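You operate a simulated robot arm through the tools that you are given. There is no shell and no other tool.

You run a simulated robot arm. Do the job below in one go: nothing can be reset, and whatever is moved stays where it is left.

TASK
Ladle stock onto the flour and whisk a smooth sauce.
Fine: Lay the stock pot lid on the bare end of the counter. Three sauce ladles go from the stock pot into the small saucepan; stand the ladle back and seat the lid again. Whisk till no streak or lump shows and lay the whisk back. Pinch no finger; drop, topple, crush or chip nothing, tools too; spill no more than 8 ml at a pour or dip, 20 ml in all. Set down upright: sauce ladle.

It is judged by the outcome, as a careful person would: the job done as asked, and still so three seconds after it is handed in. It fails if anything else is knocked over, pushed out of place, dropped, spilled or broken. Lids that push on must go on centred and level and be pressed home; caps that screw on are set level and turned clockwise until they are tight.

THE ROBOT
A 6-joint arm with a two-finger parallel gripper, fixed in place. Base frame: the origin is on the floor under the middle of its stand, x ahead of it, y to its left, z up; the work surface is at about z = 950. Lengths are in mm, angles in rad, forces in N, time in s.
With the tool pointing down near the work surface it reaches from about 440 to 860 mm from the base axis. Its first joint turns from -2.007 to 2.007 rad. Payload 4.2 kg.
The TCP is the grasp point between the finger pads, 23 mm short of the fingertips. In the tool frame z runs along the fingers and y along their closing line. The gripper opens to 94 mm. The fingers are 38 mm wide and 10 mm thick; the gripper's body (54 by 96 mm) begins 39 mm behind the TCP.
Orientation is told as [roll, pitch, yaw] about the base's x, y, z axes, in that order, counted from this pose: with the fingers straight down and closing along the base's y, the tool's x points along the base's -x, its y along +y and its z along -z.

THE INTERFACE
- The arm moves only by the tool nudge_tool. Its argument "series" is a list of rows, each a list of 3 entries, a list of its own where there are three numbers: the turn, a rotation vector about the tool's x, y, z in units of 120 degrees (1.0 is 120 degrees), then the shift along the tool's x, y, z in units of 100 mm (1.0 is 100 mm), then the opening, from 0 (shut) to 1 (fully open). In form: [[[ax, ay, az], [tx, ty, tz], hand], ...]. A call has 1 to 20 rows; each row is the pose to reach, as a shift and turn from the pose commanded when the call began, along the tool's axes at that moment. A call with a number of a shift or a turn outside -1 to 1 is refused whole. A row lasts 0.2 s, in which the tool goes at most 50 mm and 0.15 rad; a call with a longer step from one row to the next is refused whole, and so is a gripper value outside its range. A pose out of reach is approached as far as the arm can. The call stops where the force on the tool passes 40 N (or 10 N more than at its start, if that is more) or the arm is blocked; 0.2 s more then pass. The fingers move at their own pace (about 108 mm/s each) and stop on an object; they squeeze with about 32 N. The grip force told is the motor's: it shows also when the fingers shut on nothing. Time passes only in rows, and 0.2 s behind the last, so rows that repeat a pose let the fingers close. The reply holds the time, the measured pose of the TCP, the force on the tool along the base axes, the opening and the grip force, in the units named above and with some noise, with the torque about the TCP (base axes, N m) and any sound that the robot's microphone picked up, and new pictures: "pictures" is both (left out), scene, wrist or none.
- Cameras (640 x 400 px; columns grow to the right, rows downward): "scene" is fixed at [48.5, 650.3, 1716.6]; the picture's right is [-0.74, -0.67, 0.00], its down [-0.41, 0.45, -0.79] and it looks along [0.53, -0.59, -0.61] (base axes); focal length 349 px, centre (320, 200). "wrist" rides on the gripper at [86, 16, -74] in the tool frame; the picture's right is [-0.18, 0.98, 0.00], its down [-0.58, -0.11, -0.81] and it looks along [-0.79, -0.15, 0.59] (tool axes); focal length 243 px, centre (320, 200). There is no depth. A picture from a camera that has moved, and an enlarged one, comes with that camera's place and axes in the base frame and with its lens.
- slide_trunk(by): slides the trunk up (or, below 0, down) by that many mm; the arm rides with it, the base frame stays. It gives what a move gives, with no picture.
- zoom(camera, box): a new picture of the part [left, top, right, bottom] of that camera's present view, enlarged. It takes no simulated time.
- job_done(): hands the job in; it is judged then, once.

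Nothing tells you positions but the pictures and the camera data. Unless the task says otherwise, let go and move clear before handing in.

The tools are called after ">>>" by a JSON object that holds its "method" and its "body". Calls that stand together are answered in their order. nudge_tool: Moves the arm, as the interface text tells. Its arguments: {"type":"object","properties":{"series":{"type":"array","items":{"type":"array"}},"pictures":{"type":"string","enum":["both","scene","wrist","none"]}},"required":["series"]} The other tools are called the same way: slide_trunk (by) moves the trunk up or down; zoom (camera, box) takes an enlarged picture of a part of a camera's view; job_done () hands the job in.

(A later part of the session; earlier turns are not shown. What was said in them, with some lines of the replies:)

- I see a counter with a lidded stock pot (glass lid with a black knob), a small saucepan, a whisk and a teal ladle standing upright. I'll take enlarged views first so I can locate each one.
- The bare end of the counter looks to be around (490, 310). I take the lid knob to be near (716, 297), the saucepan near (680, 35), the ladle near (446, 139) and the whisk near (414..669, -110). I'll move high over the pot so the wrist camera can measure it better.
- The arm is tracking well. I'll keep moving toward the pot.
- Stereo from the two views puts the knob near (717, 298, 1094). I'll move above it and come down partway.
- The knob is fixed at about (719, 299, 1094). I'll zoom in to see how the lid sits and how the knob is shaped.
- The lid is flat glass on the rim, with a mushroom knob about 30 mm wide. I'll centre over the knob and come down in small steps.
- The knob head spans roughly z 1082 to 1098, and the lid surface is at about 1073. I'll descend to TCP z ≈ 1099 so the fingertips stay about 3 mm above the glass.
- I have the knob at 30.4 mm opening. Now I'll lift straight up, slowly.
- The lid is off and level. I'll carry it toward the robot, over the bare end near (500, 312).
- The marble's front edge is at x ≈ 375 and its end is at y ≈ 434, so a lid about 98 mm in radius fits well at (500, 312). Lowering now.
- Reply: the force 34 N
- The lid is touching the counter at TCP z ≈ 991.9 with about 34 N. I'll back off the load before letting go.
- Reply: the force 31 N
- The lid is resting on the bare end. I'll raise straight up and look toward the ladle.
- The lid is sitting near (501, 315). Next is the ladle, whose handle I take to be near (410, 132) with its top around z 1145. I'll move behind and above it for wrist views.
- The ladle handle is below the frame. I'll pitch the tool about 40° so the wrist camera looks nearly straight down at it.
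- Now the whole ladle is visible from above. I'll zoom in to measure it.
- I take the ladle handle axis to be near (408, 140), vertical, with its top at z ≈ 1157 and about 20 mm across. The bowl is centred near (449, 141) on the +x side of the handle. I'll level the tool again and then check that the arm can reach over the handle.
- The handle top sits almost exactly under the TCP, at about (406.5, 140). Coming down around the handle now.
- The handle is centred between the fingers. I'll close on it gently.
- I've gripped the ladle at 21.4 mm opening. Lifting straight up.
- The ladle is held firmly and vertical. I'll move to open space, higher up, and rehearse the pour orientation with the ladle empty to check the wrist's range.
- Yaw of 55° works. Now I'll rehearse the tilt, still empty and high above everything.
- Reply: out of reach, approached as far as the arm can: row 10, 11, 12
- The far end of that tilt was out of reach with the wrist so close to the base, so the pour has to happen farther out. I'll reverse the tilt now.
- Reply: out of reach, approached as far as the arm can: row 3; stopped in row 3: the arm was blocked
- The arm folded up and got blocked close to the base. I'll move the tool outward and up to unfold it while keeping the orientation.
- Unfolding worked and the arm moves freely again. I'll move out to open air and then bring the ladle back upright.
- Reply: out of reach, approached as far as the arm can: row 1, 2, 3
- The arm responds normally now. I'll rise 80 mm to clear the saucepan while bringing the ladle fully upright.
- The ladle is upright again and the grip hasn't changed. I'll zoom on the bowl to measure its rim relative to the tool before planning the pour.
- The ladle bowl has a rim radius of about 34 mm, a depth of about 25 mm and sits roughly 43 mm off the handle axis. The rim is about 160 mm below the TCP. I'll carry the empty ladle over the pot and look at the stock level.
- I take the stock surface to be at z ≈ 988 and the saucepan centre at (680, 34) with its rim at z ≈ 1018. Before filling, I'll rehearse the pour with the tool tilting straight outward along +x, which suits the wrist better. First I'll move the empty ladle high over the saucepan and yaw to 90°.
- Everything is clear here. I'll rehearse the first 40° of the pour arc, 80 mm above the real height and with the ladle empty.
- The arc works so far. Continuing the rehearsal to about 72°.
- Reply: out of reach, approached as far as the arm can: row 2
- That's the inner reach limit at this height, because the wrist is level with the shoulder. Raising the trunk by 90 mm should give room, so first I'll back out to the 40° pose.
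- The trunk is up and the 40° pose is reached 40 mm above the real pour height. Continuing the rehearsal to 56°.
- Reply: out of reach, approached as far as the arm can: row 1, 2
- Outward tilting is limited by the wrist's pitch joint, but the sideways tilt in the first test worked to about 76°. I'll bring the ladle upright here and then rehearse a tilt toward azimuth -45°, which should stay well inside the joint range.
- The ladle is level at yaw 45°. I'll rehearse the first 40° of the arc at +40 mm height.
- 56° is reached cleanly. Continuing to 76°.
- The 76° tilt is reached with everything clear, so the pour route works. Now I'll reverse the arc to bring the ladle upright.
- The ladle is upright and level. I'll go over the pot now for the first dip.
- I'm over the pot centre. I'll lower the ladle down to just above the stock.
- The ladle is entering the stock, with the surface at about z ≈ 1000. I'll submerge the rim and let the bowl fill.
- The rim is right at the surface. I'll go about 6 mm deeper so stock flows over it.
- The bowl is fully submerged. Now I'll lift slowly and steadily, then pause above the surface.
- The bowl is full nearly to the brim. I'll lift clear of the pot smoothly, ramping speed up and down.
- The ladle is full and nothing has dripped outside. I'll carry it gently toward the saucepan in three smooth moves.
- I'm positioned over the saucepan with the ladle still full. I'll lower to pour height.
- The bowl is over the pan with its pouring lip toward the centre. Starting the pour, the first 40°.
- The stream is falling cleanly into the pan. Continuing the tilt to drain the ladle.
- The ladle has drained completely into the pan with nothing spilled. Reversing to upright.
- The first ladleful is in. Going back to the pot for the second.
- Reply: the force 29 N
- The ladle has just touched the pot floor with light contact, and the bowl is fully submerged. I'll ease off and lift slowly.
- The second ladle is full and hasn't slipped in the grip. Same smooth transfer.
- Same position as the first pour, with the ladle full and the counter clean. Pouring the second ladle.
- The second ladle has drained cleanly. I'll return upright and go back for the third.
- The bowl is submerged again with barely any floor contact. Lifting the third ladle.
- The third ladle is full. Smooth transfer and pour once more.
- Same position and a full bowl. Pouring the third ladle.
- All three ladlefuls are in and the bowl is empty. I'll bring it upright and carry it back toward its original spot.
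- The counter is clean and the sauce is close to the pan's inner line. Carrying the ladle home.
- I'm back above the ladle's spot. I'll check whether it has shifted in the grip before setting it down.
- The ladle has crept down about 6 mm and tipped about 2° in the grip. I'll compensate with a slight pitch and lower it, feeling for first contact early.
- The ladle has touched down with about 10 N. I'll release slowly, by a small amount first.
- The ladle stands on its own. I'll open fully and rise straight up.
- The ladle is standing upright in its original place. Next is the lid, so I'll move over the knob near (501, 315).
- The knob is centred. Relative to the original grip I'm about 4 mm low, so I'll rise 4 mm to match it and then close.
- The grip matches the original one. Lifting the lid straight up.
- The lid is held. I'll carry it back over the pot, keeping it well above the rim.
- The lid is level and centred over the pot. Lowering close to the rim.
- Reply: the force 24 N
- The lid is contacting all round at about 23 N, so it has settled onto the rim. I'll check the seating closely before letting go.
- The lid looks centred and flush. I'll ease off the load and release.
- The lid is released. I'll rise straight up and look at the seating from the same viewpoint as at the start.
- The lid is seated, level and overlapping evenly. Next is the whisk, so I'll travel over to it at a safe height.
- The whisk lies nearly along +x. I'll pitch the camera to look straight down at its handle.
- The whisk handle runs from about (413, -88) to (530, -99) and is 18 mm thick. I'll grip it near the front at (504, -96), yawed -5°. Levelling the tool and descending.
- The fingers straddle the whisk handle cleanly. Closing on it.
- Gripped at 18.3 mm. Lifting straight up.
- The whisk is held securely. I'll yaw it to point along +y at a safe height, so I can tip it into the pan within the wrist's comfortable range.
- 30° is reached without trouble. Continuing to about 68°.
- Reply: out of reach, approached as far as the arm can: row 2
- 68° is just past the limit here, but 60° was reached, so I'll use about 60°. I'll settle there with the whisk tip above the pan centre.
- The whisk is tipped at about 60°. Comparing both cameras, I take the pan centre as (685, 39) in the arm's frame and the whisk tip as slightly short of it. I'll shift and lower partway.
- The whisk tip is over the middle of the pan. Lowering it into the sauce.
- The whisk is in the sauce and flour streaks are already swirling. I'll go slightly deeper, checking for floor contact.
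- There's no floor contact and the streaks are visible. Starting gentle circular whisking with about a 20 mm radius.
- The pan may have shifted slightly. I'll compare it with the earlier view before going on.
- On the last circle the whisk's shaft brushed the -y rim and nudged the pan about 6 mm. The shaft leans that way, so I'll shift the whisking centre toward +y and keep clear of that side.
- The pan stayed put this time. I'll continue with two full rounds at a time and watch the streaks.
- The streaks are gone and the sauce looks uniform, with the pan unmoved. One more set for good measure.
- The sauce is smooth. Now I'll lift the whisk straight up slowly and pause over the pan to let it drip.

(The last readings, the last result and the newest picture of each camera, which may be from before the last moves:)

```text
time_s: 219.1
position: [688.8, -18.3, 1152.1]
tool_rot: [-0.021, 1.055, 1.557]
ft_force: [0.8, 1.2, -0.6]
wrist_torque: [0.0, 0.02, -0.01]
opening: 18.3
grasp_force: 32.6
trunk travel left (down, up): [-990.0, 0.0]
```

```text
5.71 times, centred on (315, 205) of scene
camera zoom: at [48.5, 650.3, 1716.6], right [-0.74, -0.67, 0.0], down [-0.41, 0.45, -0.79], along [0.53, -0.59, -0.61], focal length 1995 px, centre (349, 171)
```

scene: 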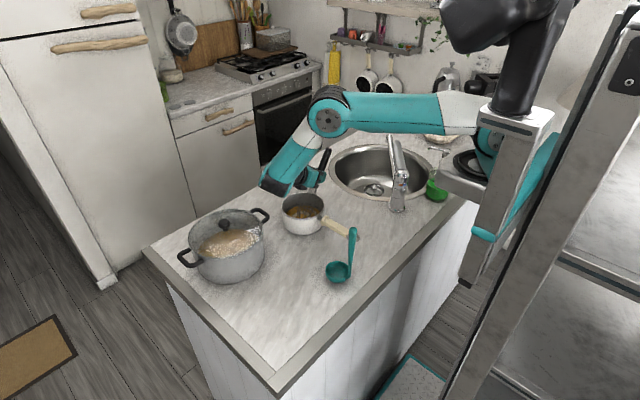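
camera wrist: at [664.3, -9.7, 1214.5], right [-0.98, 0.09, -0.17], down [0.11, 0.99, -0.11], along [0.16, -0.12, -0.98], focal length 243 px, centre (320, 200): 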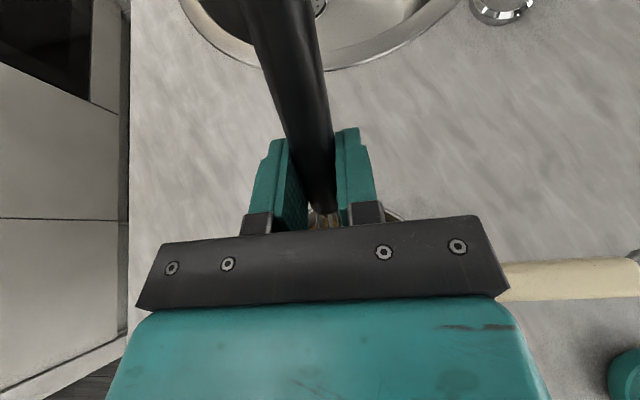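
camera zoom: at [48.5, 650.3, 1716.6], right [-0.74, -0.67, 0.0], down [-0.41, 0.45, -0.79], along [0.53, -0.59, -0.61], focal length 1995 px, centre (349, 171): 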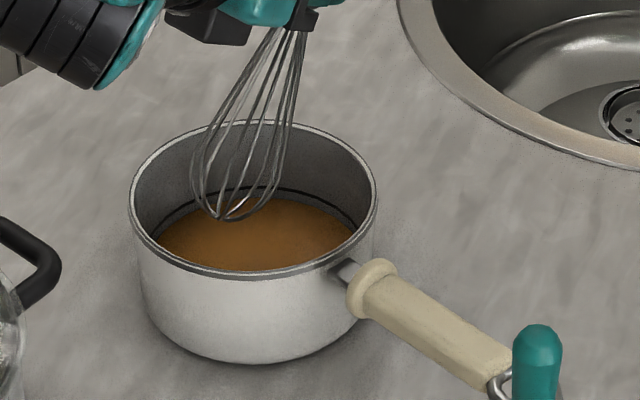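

No lump or streak shows. I'll let it drip a little longer, then raise it clear of the pan.

>>> {"method": "nudge_tool", "body": {"series": [[[0, 0, 0], [0, 0, 0], 0], [[0, 0, 0], [0, 0, 0], 0], [[0, 0, 0], [0, 0, 0], 0], [[0, 0, 0], [0, 0, 0], 0], [[0, 0, 0], [0, 0, 0], 0], [[0, 0, 0], [0, 0, 0], 0], [[0, 0, 0], [0, 0, 0], 0], [[0, 0, 0], [0, 0, 0], 0], [[0, 0, 0], [0, 0, 0], 0], [[0, 0, 0], [0, 0, 0], 0], [[0, 0, 0], [0, 0, 0], 0], [[0, 0, 0], [0, 0, 0], 0], [[0, 0, 0], [0.1, 0, -0.057], 0], [[0, 0, 0], [0.25, 0, -0.143], 0], [[0, 0, 0], [0.42, 0, -0.24], 0], [[0, 0, 0], [0.6, 0, -0.343], 0], [[0, 0, 0], [0.74, 0, -0.42], 0]], "pictures": "both"}}

>>> {"method": "zoom", "body": {"camera": "scene", "box": [250, 130, 370, 240]}}

```text
time_s: 222.7
position: [686.8, -17.4, 1236.9]
tool_rot: [-0.019, 1.054, 1.558]
ft_force: [-0.4, 0.2, 0.0]
wrist_torque: [-0.01, 0.01, 0.0]
opening: 18.2
grasp_force: 32.0
trunk travel left (down, up): [-990.0, 0.0]
camera wrist: at [669.3, 3.8, 1349.7], right [-0.98, 0.09, -0.17], down [0.11, 0.99, -0.11], along [0.16, -0.12, -0.98], focal length 243 px, centre (320, 200)
```

scene: 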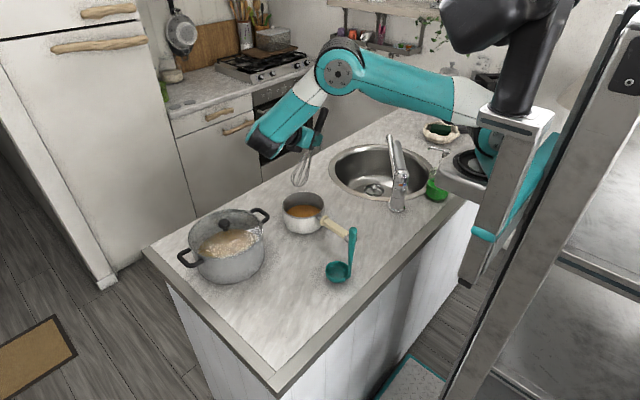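
wrist: 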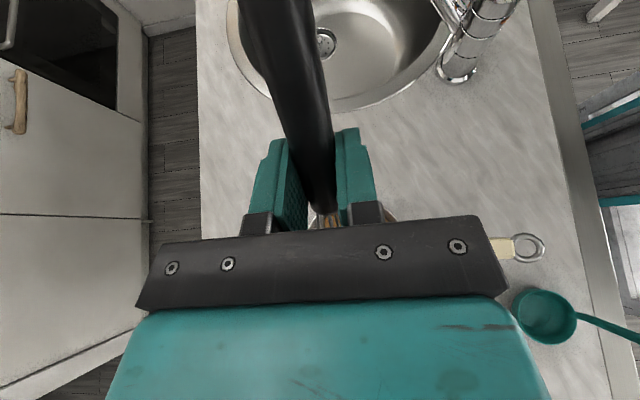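

```text
3.64 times, centred on (310, 185) of scene
camera zoom: at [48.5, 650.3, 1716.6], right [-0.74, -0.67, 0.0], down [-0.41, 0.45, -0.79], along [0.53, -0.59, -0.61], focal length 1270 px, centre (356, 254)
```

zoom: 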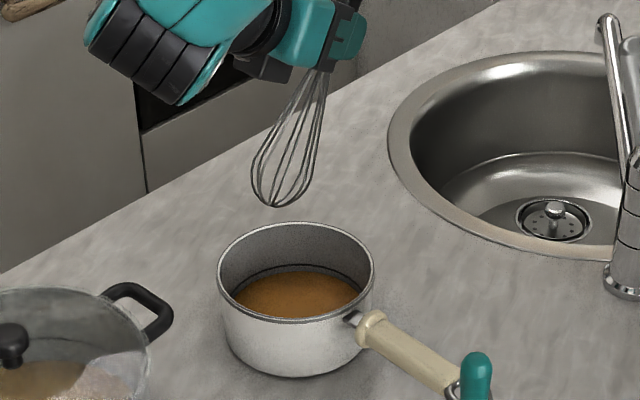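

Now I'll bring the whisk back to horizontal.

>>> {"method": "nudge_tool", "body": {"series": [[[0, -0.063, 0], [0, 0, 0], 0], [[0, -0.126, 0], [0, 0, 0], 0], [[0, -0.189, 0], [0, 0, 0], 0], [[0, -0.252, 0], [0, 0, 0], 0], [[0, -0.315, 0], [0, 0, 0], 0], [[0, -0.378, 0], [0, 0, 0], 0], [[0, -0.441, 0], [0, 0, 0], 0], [[0, -0.503, 0], [0, 0, 0], 0]], "pictures": "both"}}

```text
time_s: 224.5
position: [687.4, -16.9, 1237.3]
tool_rot: [-0.01, 0.0, 1.575]
ft_force: [1.0, 1.1, -0.8]
wrist_torque: [-0.06, 0.0, -0.05]
opening: 18.2
grasp_force: 31.8
trunk travel left (down, up): [-990.0, 0.0]
camera wrist: at [670.0, -105.1, 1312.0], right [-0.98, 0.18, -0.01], down [0.1, 0.58, 0.81], along [0.15, 0.79, -0.59], focal length 243 px, centre (320, 200)
```

scene: 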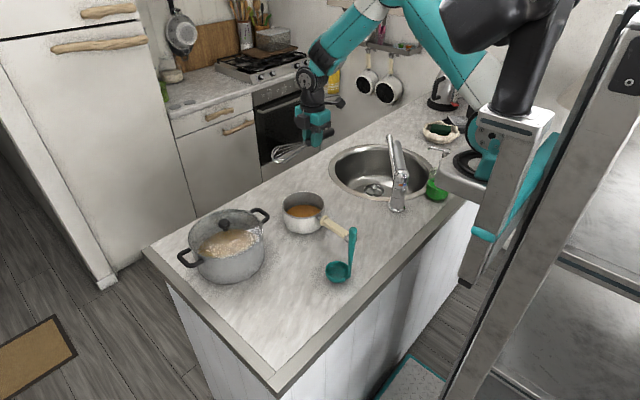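
wrist: 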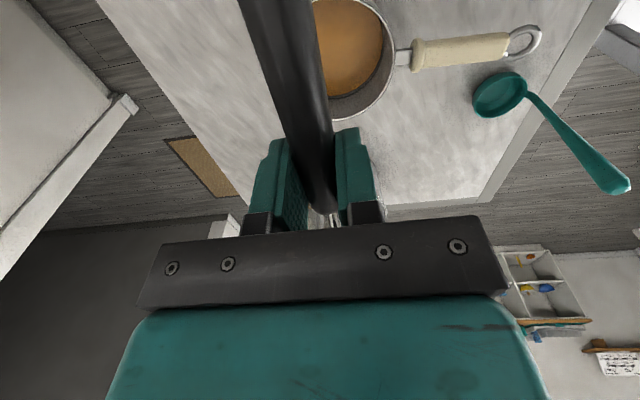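

The whisk is horizontal with the same grip. Carrying it back above its resting place and yawing it back.

>>> {"method": "nudge_tool", "body": {"series": [[[0, 0, 0], [0.12, 0.3, 0], 0], [[0, 0, 0], [0.25, 0.6, 0], 0], [[0, 0, 0], [0.385, 0.91, 0], 0]], "pictures": "none"}}

>>> {"method": "nudge_tool", "body": {"series": [[[0, 0, 0], [0.12, 0.3, 0], 0], [[0, 0, 0], [0.25, 0.6, 0], 0], [[0, 0, 0], [0.385, 0.91, 0], 0]], "pictures": "none"}}

>>> {"method": "nudge_tool", "body": {"series": [[[0, 0, 0.0663], [0, 0, 0], 0], [[0, 0, 0.1327], [0, 0, 0], 0], [[0, 0, 0.199], [0, 0, 0], 0], [[0, 0, 0.2653], [0, 0, 0], 0], [[0, 0, 0.3317], [0, 0, 0], 0], [[0, 0, 0.398], [0, 0, 0], 0], [[0, 0, 0.4643], [0, 0, 0], 0], [[0, 0, 0.5307], [0, 0, 0], 0], [[0, 0, 0.597], [0, 0, 0], 0], [[0, 0, 0.6633], [0, 0, 0], 0], [[0, 0, 0.7297], [0, 0, 0], 0], [[0, 0, 0.796], [0, 0, 0], 0]], "pictures": "both"}}

```text
time_s: 225.3
position: [596.2, -56.1, 1236.7]
tool_rot: [-0.01, 0.001, 1.575]
ft_force: [1.1, 0.1, -0.9]
wrist_torque: [-0.06, 0.02, 0.01]
opening: 18.5
grasp_force: 32.1
trunk travel left (down, up): [-990.0, 0.0]
```

```text
time_s: 226.1
position: [506.2, -95.8, 1236.7]
tool_rot: [-0.01, 0.001, 1.576]
ft_force: [0.1, 0.6, -0.5]
wrist_torque: [-0.02, 0.0, -0.01]
opening: 18.2
grasp_force: 31.9
trunk travel left (down, up): [-990.0, 0.0]
```

```text
time_s: 228.7
position: [505.8, -96.3, 1235.7]
tool_rot: [-0.001, -0.01, -0.094]
ft_force: [-0.5, -0.3, -1.2]
wrist_torque: [0.02, 0.04, -0.01]
opening: 18.4
grasp_force: 31.7
trunk travel left (down, up): [-990.0, 0.0]
camera wrist: at [419.6, -72.3, 1309.4], right [0.28, 0.96, 0.0], down [0.56, -0.16, 0.81], along [0.78, -0.22, -0.58], focal length 243 px, centre (320, 200)
```

scene: 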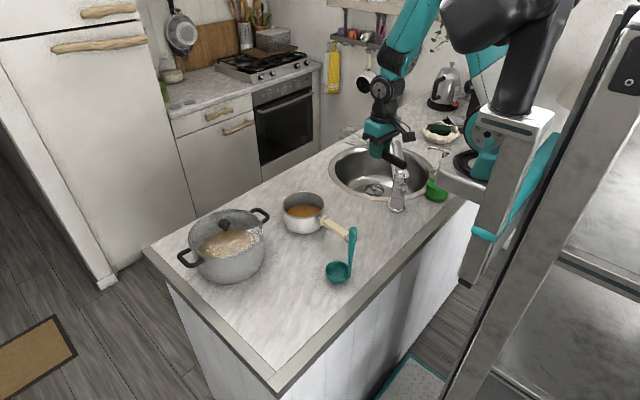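
wrist: 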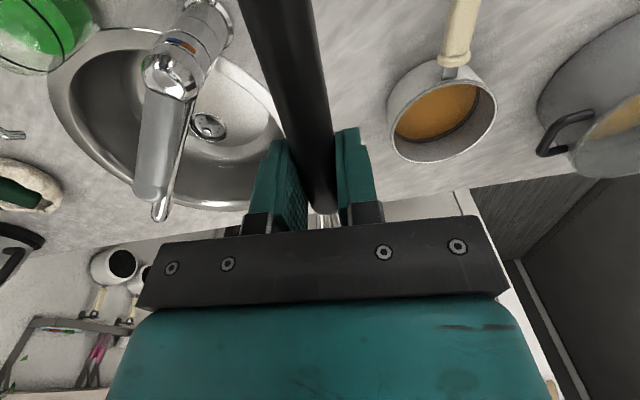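

>>> {"method": "zoom", "body": {"camera": "scene", "box": [320, 80, 440, 180]}}

>>> {"method": "zoom", "body": {"camera": "wrist", "box": [220, 0, 420, 240]}}

```text
4.00 times, centred on (380, 130) of scene
camera zoom: at [48.5, 650.3, 1716.6], right [-0.74, -0.67, 0.0], down [-0.41, 0.45, -0.79], along [0.53, -0.59, -0.61], focal length 1397 px, centre (80, 480)
```

zoom: 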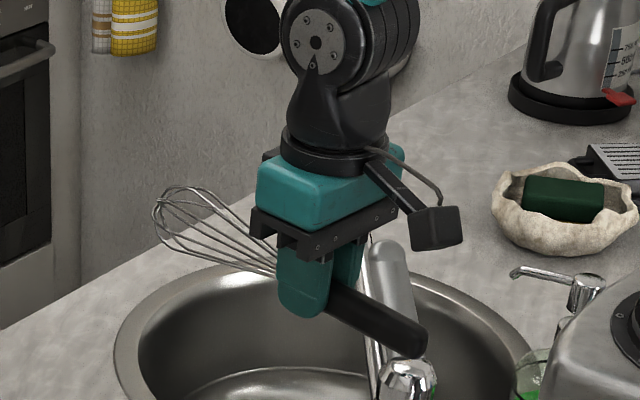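

```text
1.67 times, centred on (320, 120) of wrist
camera zoom: at [419.6, -72.3, 1309.4], right [0.28, 0.96, 0.0], down [0.56, -0.16, 0.81], along [0.78, -0.22, -0.58], focal length 404 px, centre (320, 333)
```

zoom: 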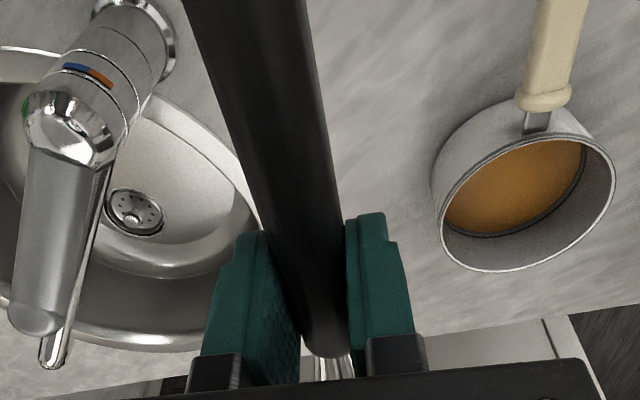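

The whisk still sits in the grip just as when I picked it up. Lowering it back onto the counter.

>>> {"method": "nudge_tool", "body": {"series": [[[0, 0.0024, 0], [0.003, 0, 0.25], 0], [[0, 0.0045, 0], [0.006, -0.003, 0.55], 0], [[0, 0.0045, 0], [0.006, -0.003, 0.85], 0], [[0, 0.0045, 0], [0.006, -0.003, 1.0], 0]], "pictures": "none"}}

>>> {"method": "nudge_tool", "body": {"series": [[[0, 0, 0], [0, 0, 0.25], 0], [[0, 0, 0], [0, 0, 0.55], 0], [[0, 0, 0], [0, 0, 0.85], 0], [[0, 0, 0], [0, 0, 1.0], 0]], "pictures": "none"}}

>>> {"method": "nudge_tool", "body": {"series": [[[0, 0, 0], [0, 0, 0.15], 0], [[0, 0, 0], [0, 0, 0.3], 0], [[0, 0, 0], [0, 0, 0.42], 0], [[0, 0, 0], [0, 0, 0.47], 0]], "pictures": "both"}}

>>> {"method": "zoom", "body": {"camera": "scene", "box": [320, 160, 420, 250]}}

```text
time_s: 229.7
position: [504.1, -95.3, 1133.8]
tool_rot: [0.0, -0.001, -0.092]
ft_force: [-0.8, -0.7, -0.9]
wrist_torque: [-0.01, 0.08, 0.02]
opening: 18.5
grasp_force: 32.3
trunk travel left (down, up): [-990.0, 0.0]
```

```text
time_s: 230.7
position: [504.4, -95.7, 1034.6]
tool_rot: [0.0, -0.001, -0.093]
ft_force: [0.0, -0.3, -1.3]
wrist_torque: [0.01, -0.01, -0.01]
opening: 18.3
grasp_force: 32.3
trunk travel left (down, up): [-990.0, 0.0]
```

```text
time_s: 231.7
position: [504.5, -96.9, 988.1]
tool_rot: [0.0, 0.0, -0.092]
ft_force: [0.0, -0.6, -0.4]
wrist_torque: [-0.03, 0.04, -0.03]
opening: 18.5
grasp_force: 31.5
trunk travel left (down, up): [-990.0, 0.0]
camera wrist: at [420.4, -72.5, 1062.7], right [0.27, 0.96, 0.0], down [0.57, -0.16, 0.81], along [0.78, -0.22, -0.59], focal length 243 px, centre (320, 200)
```

scene: 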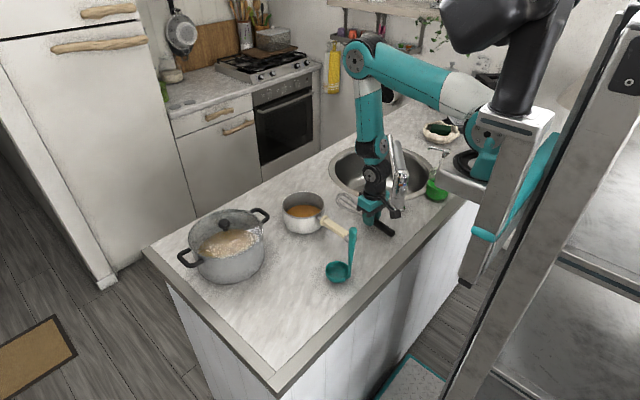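
wrist: 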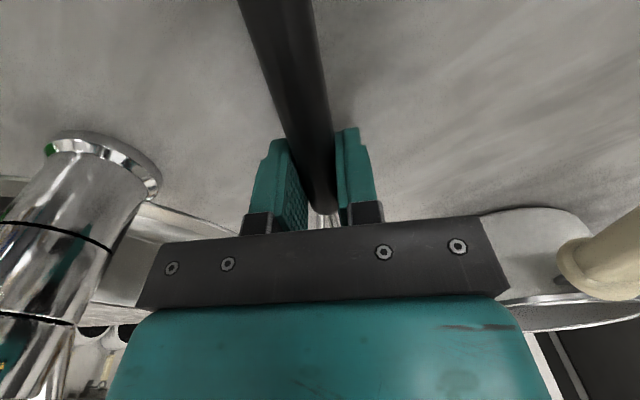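

```text
4.44 times, centred on (370, 205) of scene
camera zoom: at [48.5, 650.3, 1716.6], right [-0.74, -0.67, 0.0], down [-0.41, 0.45, -0.79], along [0.53, -0.59, -0.61], focal length 1552 px, centre (98, 178)
```

zoom: 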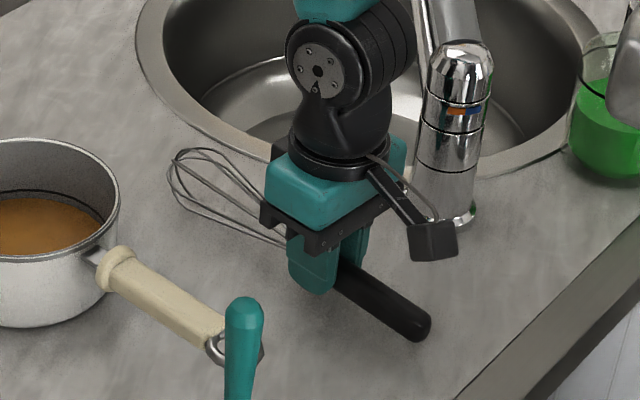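

>>> {"method": "nudge_tool", "body": {"series": [[[0, 0, 0], [0, 0, 0.03], 0], [[0, 0, 0], [0, 0, 0.06], 0], [[0, 0, 0], [0, 0, 0.07], 0]], "pictures": "none"}}

>>> {"method": "nudge_tool", "body": {"series": [[[0, 0, 0], [0, 0, 0.01], 0], [[0, 0, 0], [0, 0, 0.02], 0], [[0, 0, 0], [0, 0, 0.02], 0]], "pictures": "none"}}

>>> {"method": "nudge_tool", "body": {"series": [[[0, 0, 0], [0, 0, 0.01], 0], [[0, 0, 0], [0, 0, 0.02], 0], [[0, 0, 0], [0, 0, 0.02], 0]], "pictures": "none"}}

```text
time_s: 232.5
position: [506.5, -94.0, 981.6]
tool_rot: [0.002, -0.002, -0.091]
ft_force: [0.2, 0.1, -0.2]
wrist_torque: [0.0, 0.03, -0.01]
opening: 18.0
grasp_force: 31.8
trunk travel left (down, up): [-990.0, 0.0]
```

```text
time_s: 233.3
position: [507.5, -94.9, 978.0]
tool_rot: [0.001, 0.0, -0.09]
ft_force: [-0.4, 0.6, -0.7]
wrist_torque: [-0.02, 0.03, -0.01]
opening: 18.0
grasp_force: 32.4
trunk travel left (down, up): [-990.0, 0.0]
```

```text
time_s: 234.1
position: [506.2, -94.6, 978.0]
tool_rot: [0.0, -0.001, -0.093]
ft_force: [-0.4, 0.3, -1.4]
wrist_torque: [0.0, 0.06, -0.05]
opening: 18.1
grasp_force: 32.0
trunk travel left (down, up): [-990.0, 0.0]
```

>>> {"method": "nudge_tool", "body": {"series": [[[0, 0, 0], [0, 0, 0.01], 0], [[0, 0, 0], [0, 0, 0.015], 0], [[0, 0, 0], [0, 0, 0.015], 0]], "pictures": "none"}}

>>> {"method": "zoom", "body": {"camera": "scene", "box": [320, 160, 420, 250]}}

```text
time_s: 234.9
position: [505.2, -96.7, 976.1]
tool_rot: [0.0, -0.001, -0.092]
ft_force: [-1.9, 0.9, 9.6]
wrist_torque: [-0.04, -1.08, 0.13]
opening: 18.2
grasp_force: 31.9
trunk travel left (down, up): [-990.0, 0.0]
```

```text
4.44 times, centred on (370, 205) of scene
camera zoom: at [48.5, 650.3, 1716.6], right [-0.74, -0.67, 0.0], down [-0.41, 0.45, -0.79], along [0.53, -0.59, -0.61], focal length 1552 px, centre (98, 178)
```

zoom: 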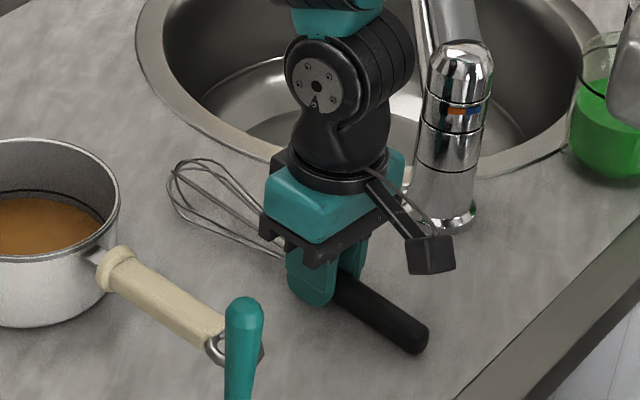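

It's touching the counter on the wire end, just as it lay before. I'll ease the load slightly and open gently.

>>> {"method": "nudge_tool", "body": {"series": [[[0, 0, 0], [0, 0, -0.005], 0], [[0, 0, 0], [0, 0, -0.006], 0], [[0, 0, 0], [0, 0, -0.006], 0]], "pictures": "none"}}

>>> {"method": "nudge_tool", "body": {"series": [[[0, 0, 0], [0, 0, 0], 0.21], [[0, 0, 0], [0, 0, 0], 0.25], [[0, 0, 0], [0, 0, 0], 0.35], [[0, 0, 0], [0, 0, 0], 0.6], [[0, 0, 0], [0, 0, 0], 0.9]], "pictures": "both"}}

>>> {"method": "zoom", "body": {"camera": "scene", "box": [320, 160, 420, 250]}}

```text
time_s: 235.7
position: [504.4, -96.1, 975.4]
tool_rot: [0.0, -0.001, -0.093]
ft_force: [0.1, 0.3, -0.3]
wrist_torque: [0.01, -0.11, 0.02]
opening: 18.1
grasp_force: 31.8
trunk travel left (down, up): [-990.0, 0.0]
```

```text
time_s: 236.9
position: [505.1, -95.5, 976.0]
tool_rot: [0.001, 0.0, -0.091]
ft_force: [-0.6, -1.0, 0.5]
wrist_torque: [-0.01, -0.02, 0.0]
opening: 84.9
grasp_force: 0.0
trunk travel left (down, up): [-990.0, 0.0]
camera wrist: at [420.5, -73.0, 1051.1], right [0.27, 0.96, 0.0], down [0.57, -0.16, 0.81], along [0.78, -0.22, -0.59], focal length 243 px, centre (320, 200)
```

scene: 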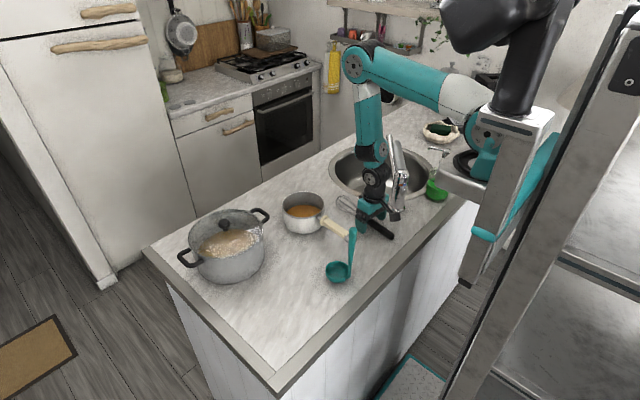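
wrist: 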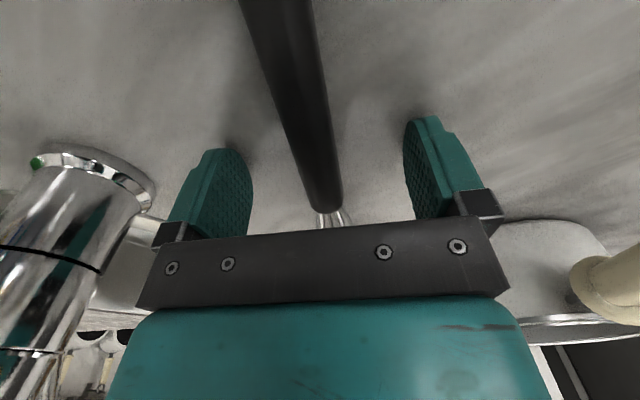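

```text
4.44 times, centred on (370, 205) of scene
camera zoom: at [48.5, 650.3, 1716.6], right [-0.74, -0.67, 0.0], down [-0.41, 0.45, -0.79], along [0.53, -0.59, -0.61], focal length 1552 px, centre (98, 178)
```

zoom: 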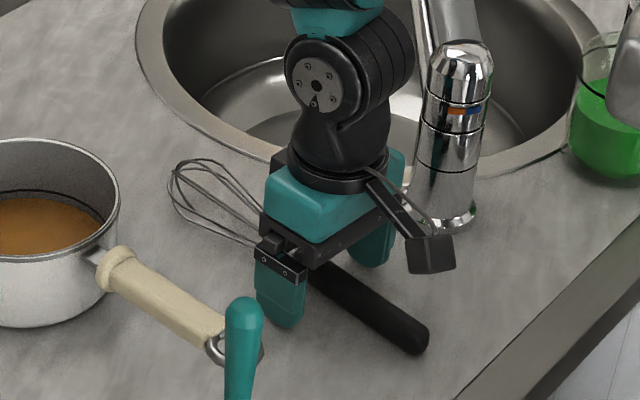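

The whisk is back where it lay. Rising straight up and clear.

>>> {"method": "nudge_tool", "body": {"series": [[[0, 0, 0], [0, 0, -0.1], 0.9], [[0, 0, 0], [0, 0, -0.35], 0.9], [[0, 0, 0], [0, 0, -0.7], 0.9], [[0, 0, 0], [0, 0, -1.0], 0.9]], "pictures": "none"}}

>>> {"method": "nudge_tool", "body": {"series": [[[0, 0, 0], [0, 0, -0.35], 0.9], [[0, 0, 0], [0, 0, -0.7], 0.9], [[0, 0, 0], [0, 0, -1.0], 0.9]], "pictures": "none"}}

>>> {"method": "nudge_tool", "body": {"series": [[[0, 0, 0], [0, 0, -0.35], 0.9], [[0, 0, 0], [0, 0, -0.7], 0.9], [[0, 0, 0], [0, 0, -1.0], 0.9], [[0, 0, 0], [0, 0, -1.0], 0.9]], "pictures": "both"}}

>>> {"method": "zoom", "body": {"camera": "scene", "box": [270, 170, 420, 300]}}

>>> {"method": "zoom", "body": {"camera": "scene", "box": [140, 170, 460, 370]}}

>>> {"method": "zoom", "body": {"camera": "scene", "box": [265, 180, 365, 250]}}

```text
time_s: 237.9
position: [505.1, -95.1, 1076.6]
tool_rot: [0.0, -0.002, -0.092]
ft_force: [-0.2, 0.2, -0.6]
wrist_torque: [0.02, 0.0, 0.0]
opening: 84.6
grasp_force: 0.1
trunk travel left (down, up): [-990.0, 0.0]
```

```text
time_s: 238.7
position: [506.7, -94.5, 1176.7]
tool_rot: [-0.003, -0.001, -0.09]
ft_force: [0.9, 1.1, -0.2]
wrist_torque: [0.05, 0.07, 0.0]
opening: 84.5
grasp_force: 0.0
trunk travel left (down, up): [-990.0, 0.0]
```

```text
time_s: 239.7
position: [506.8, -96.1, 1275.4]
tool_rot: [0.0, 0.001, -0.093]
ft_force: [-0.1, -0.7, 0.8]
wrist_torque: [0.03, 0.0, -0.03]
opening: 84.5
grasp_force: 0.1
trunk travel left (down, up): [-990.0, 0.0]
camera wrist: at [421.0, -73.1, 1351.1], right [0.27, 0.96, 0.0], down [0.57, -0.16, 0.81], along [0.78, -0.22, -0.59], focal length 243 px, centre (320, 200)
```

scene: 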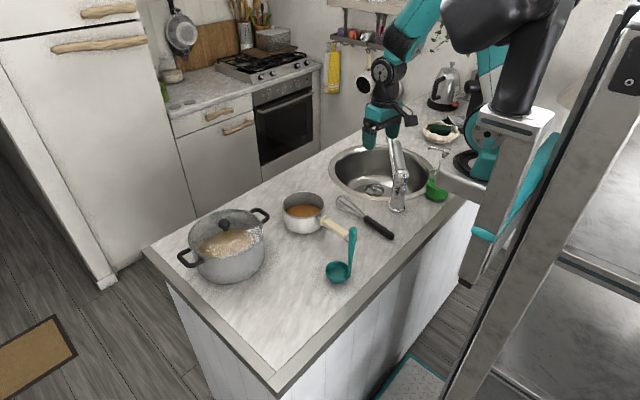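
wrist: 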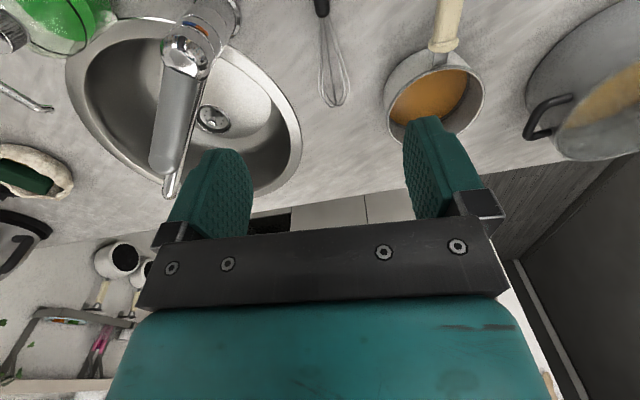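

```text
3.08 times, centred on (345, 235) of scene
camera zoom: at [48.5, 650.3, 1716.6], right [-0.74, -0.67, 0.0], down [-0.41, 0.45, -0.79], along [0.53, -0.59, -0.61], focal length 1074 px, centre (243, 92)
```

zoom: 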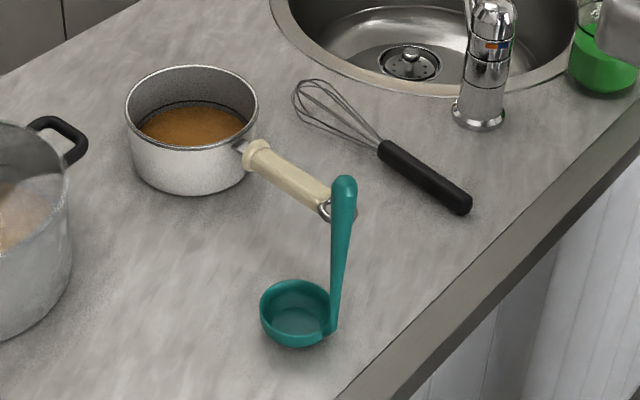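

```text
2.00 times, centred on (300, 270) of scene
camera zoom: at [48.5, 650.3, 1716.6], right [-0.74, -0.67, 0.0], down [-0.41, 0.45, -0.79], along [0.53, -0.59, -0.61], focal length 698 px, centre (360, 60)
```

zoom: 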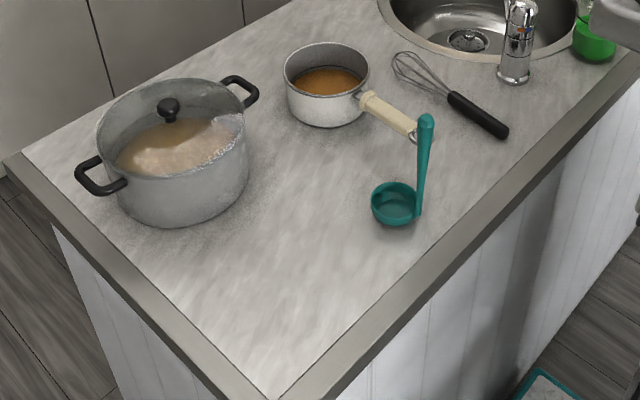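

```text
5.71 times, centred on (315, 215) of scene
camera zoom: at [48.5, 650.3, 1716.6], right [-0.74, -0.67, 0.0], down [-0.41, 0.45, -0.79], along [0.53, -0.59, -0.61], focal length 1995 px, centre (349, 114)
```

zoom: 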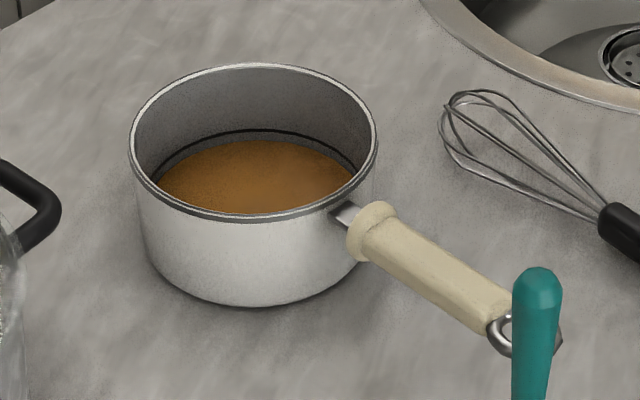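

The whisk and ladle are where they started, and the sauce is smooth. One last close look at the lid before handing in.

>>> {"method": "zoom", "body": {"camera": "scene", "box": [170, 195, 280, 290]}}

>>> {"method": "zoom", "body": {"camera": "scene", "box": [160, 180, 290, 300]}}

```text
4.21 times, centred on (225, 242) of scene
camera zoom: at [48.5, 650.3, 1716.6], right [-0.74, -0.67, 0.0], down [-0.41, 0.45, -0.79], along [0.53, -0.59, -0.61], focal length 1470 px, centre (720, 21)
```

zoom: 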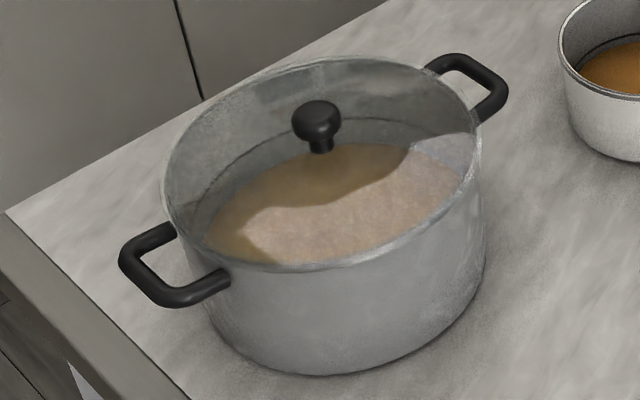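

```text
3.33 times, centred on (225, 240) of scene
camera zoom: at [48.5, 650.3, 1716.6], right [-0.74, -0.67, 0.0], down [-0.41, 0.45, -0.79], along [0.53, -0.59, -0.61], focal length 1164 px, centre (637, 67)
```

zoom: 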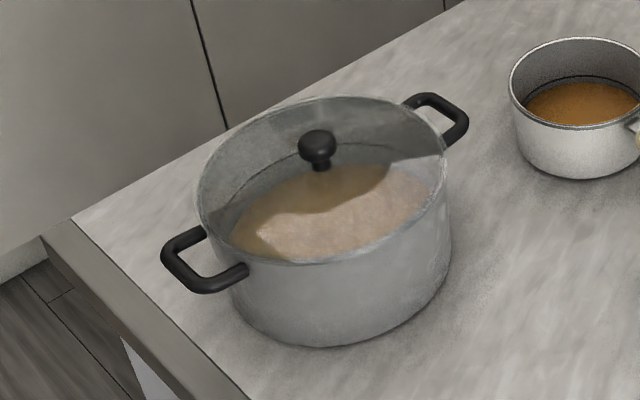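

The lid sits level on the pot as at the start, and the ladle stands upright in its place. The whisk is laid back, the sauce is smooth, the counter is dry and the arm is clear. The saucepan was nudged about 6 mm and turned about 5° during whisking. Handing in.

>>> {"method": "job_done", "body": {}}

```text
The job is handed in.
```

The sauce is made: three ladles of stock are in the small saucepan, and I whisked it until no streak or lump showed. The job has been handed in; I haven't been told how it was judged.

- **Stock pot lid:** it sat on the bare end of the counter while I ladled, and is now back on the pot. It is level and pressed down, about 2 mm off its original centre.
- **Ladle:** each pour drained fully. It stands upright in its original place.
- **Whisk:** I let it drip over the pan, then laid it back where it was.
- **Spills:** I saw none on the counter at any dip or pour.

**Contacts:**
- **Saucepan:** the whisk brushed the saucepan rim, which moved the pan about 6 mm and turned it about 5°. I left it there rather than move a full pan.
- **Ladle on the pot floor:** during the second dip the ladle pressed on the pot floor at about 27 N. I saw no damage.
- **Lid:** it went down on the counter at about 34 N. I saw no damage to it.
- **Arm:** the arm blocked once while I was testing the pour with the ladle empty. Nothing on the counter was disturbed.

I also raised the trunk 90 mm for reach, and it is still up.
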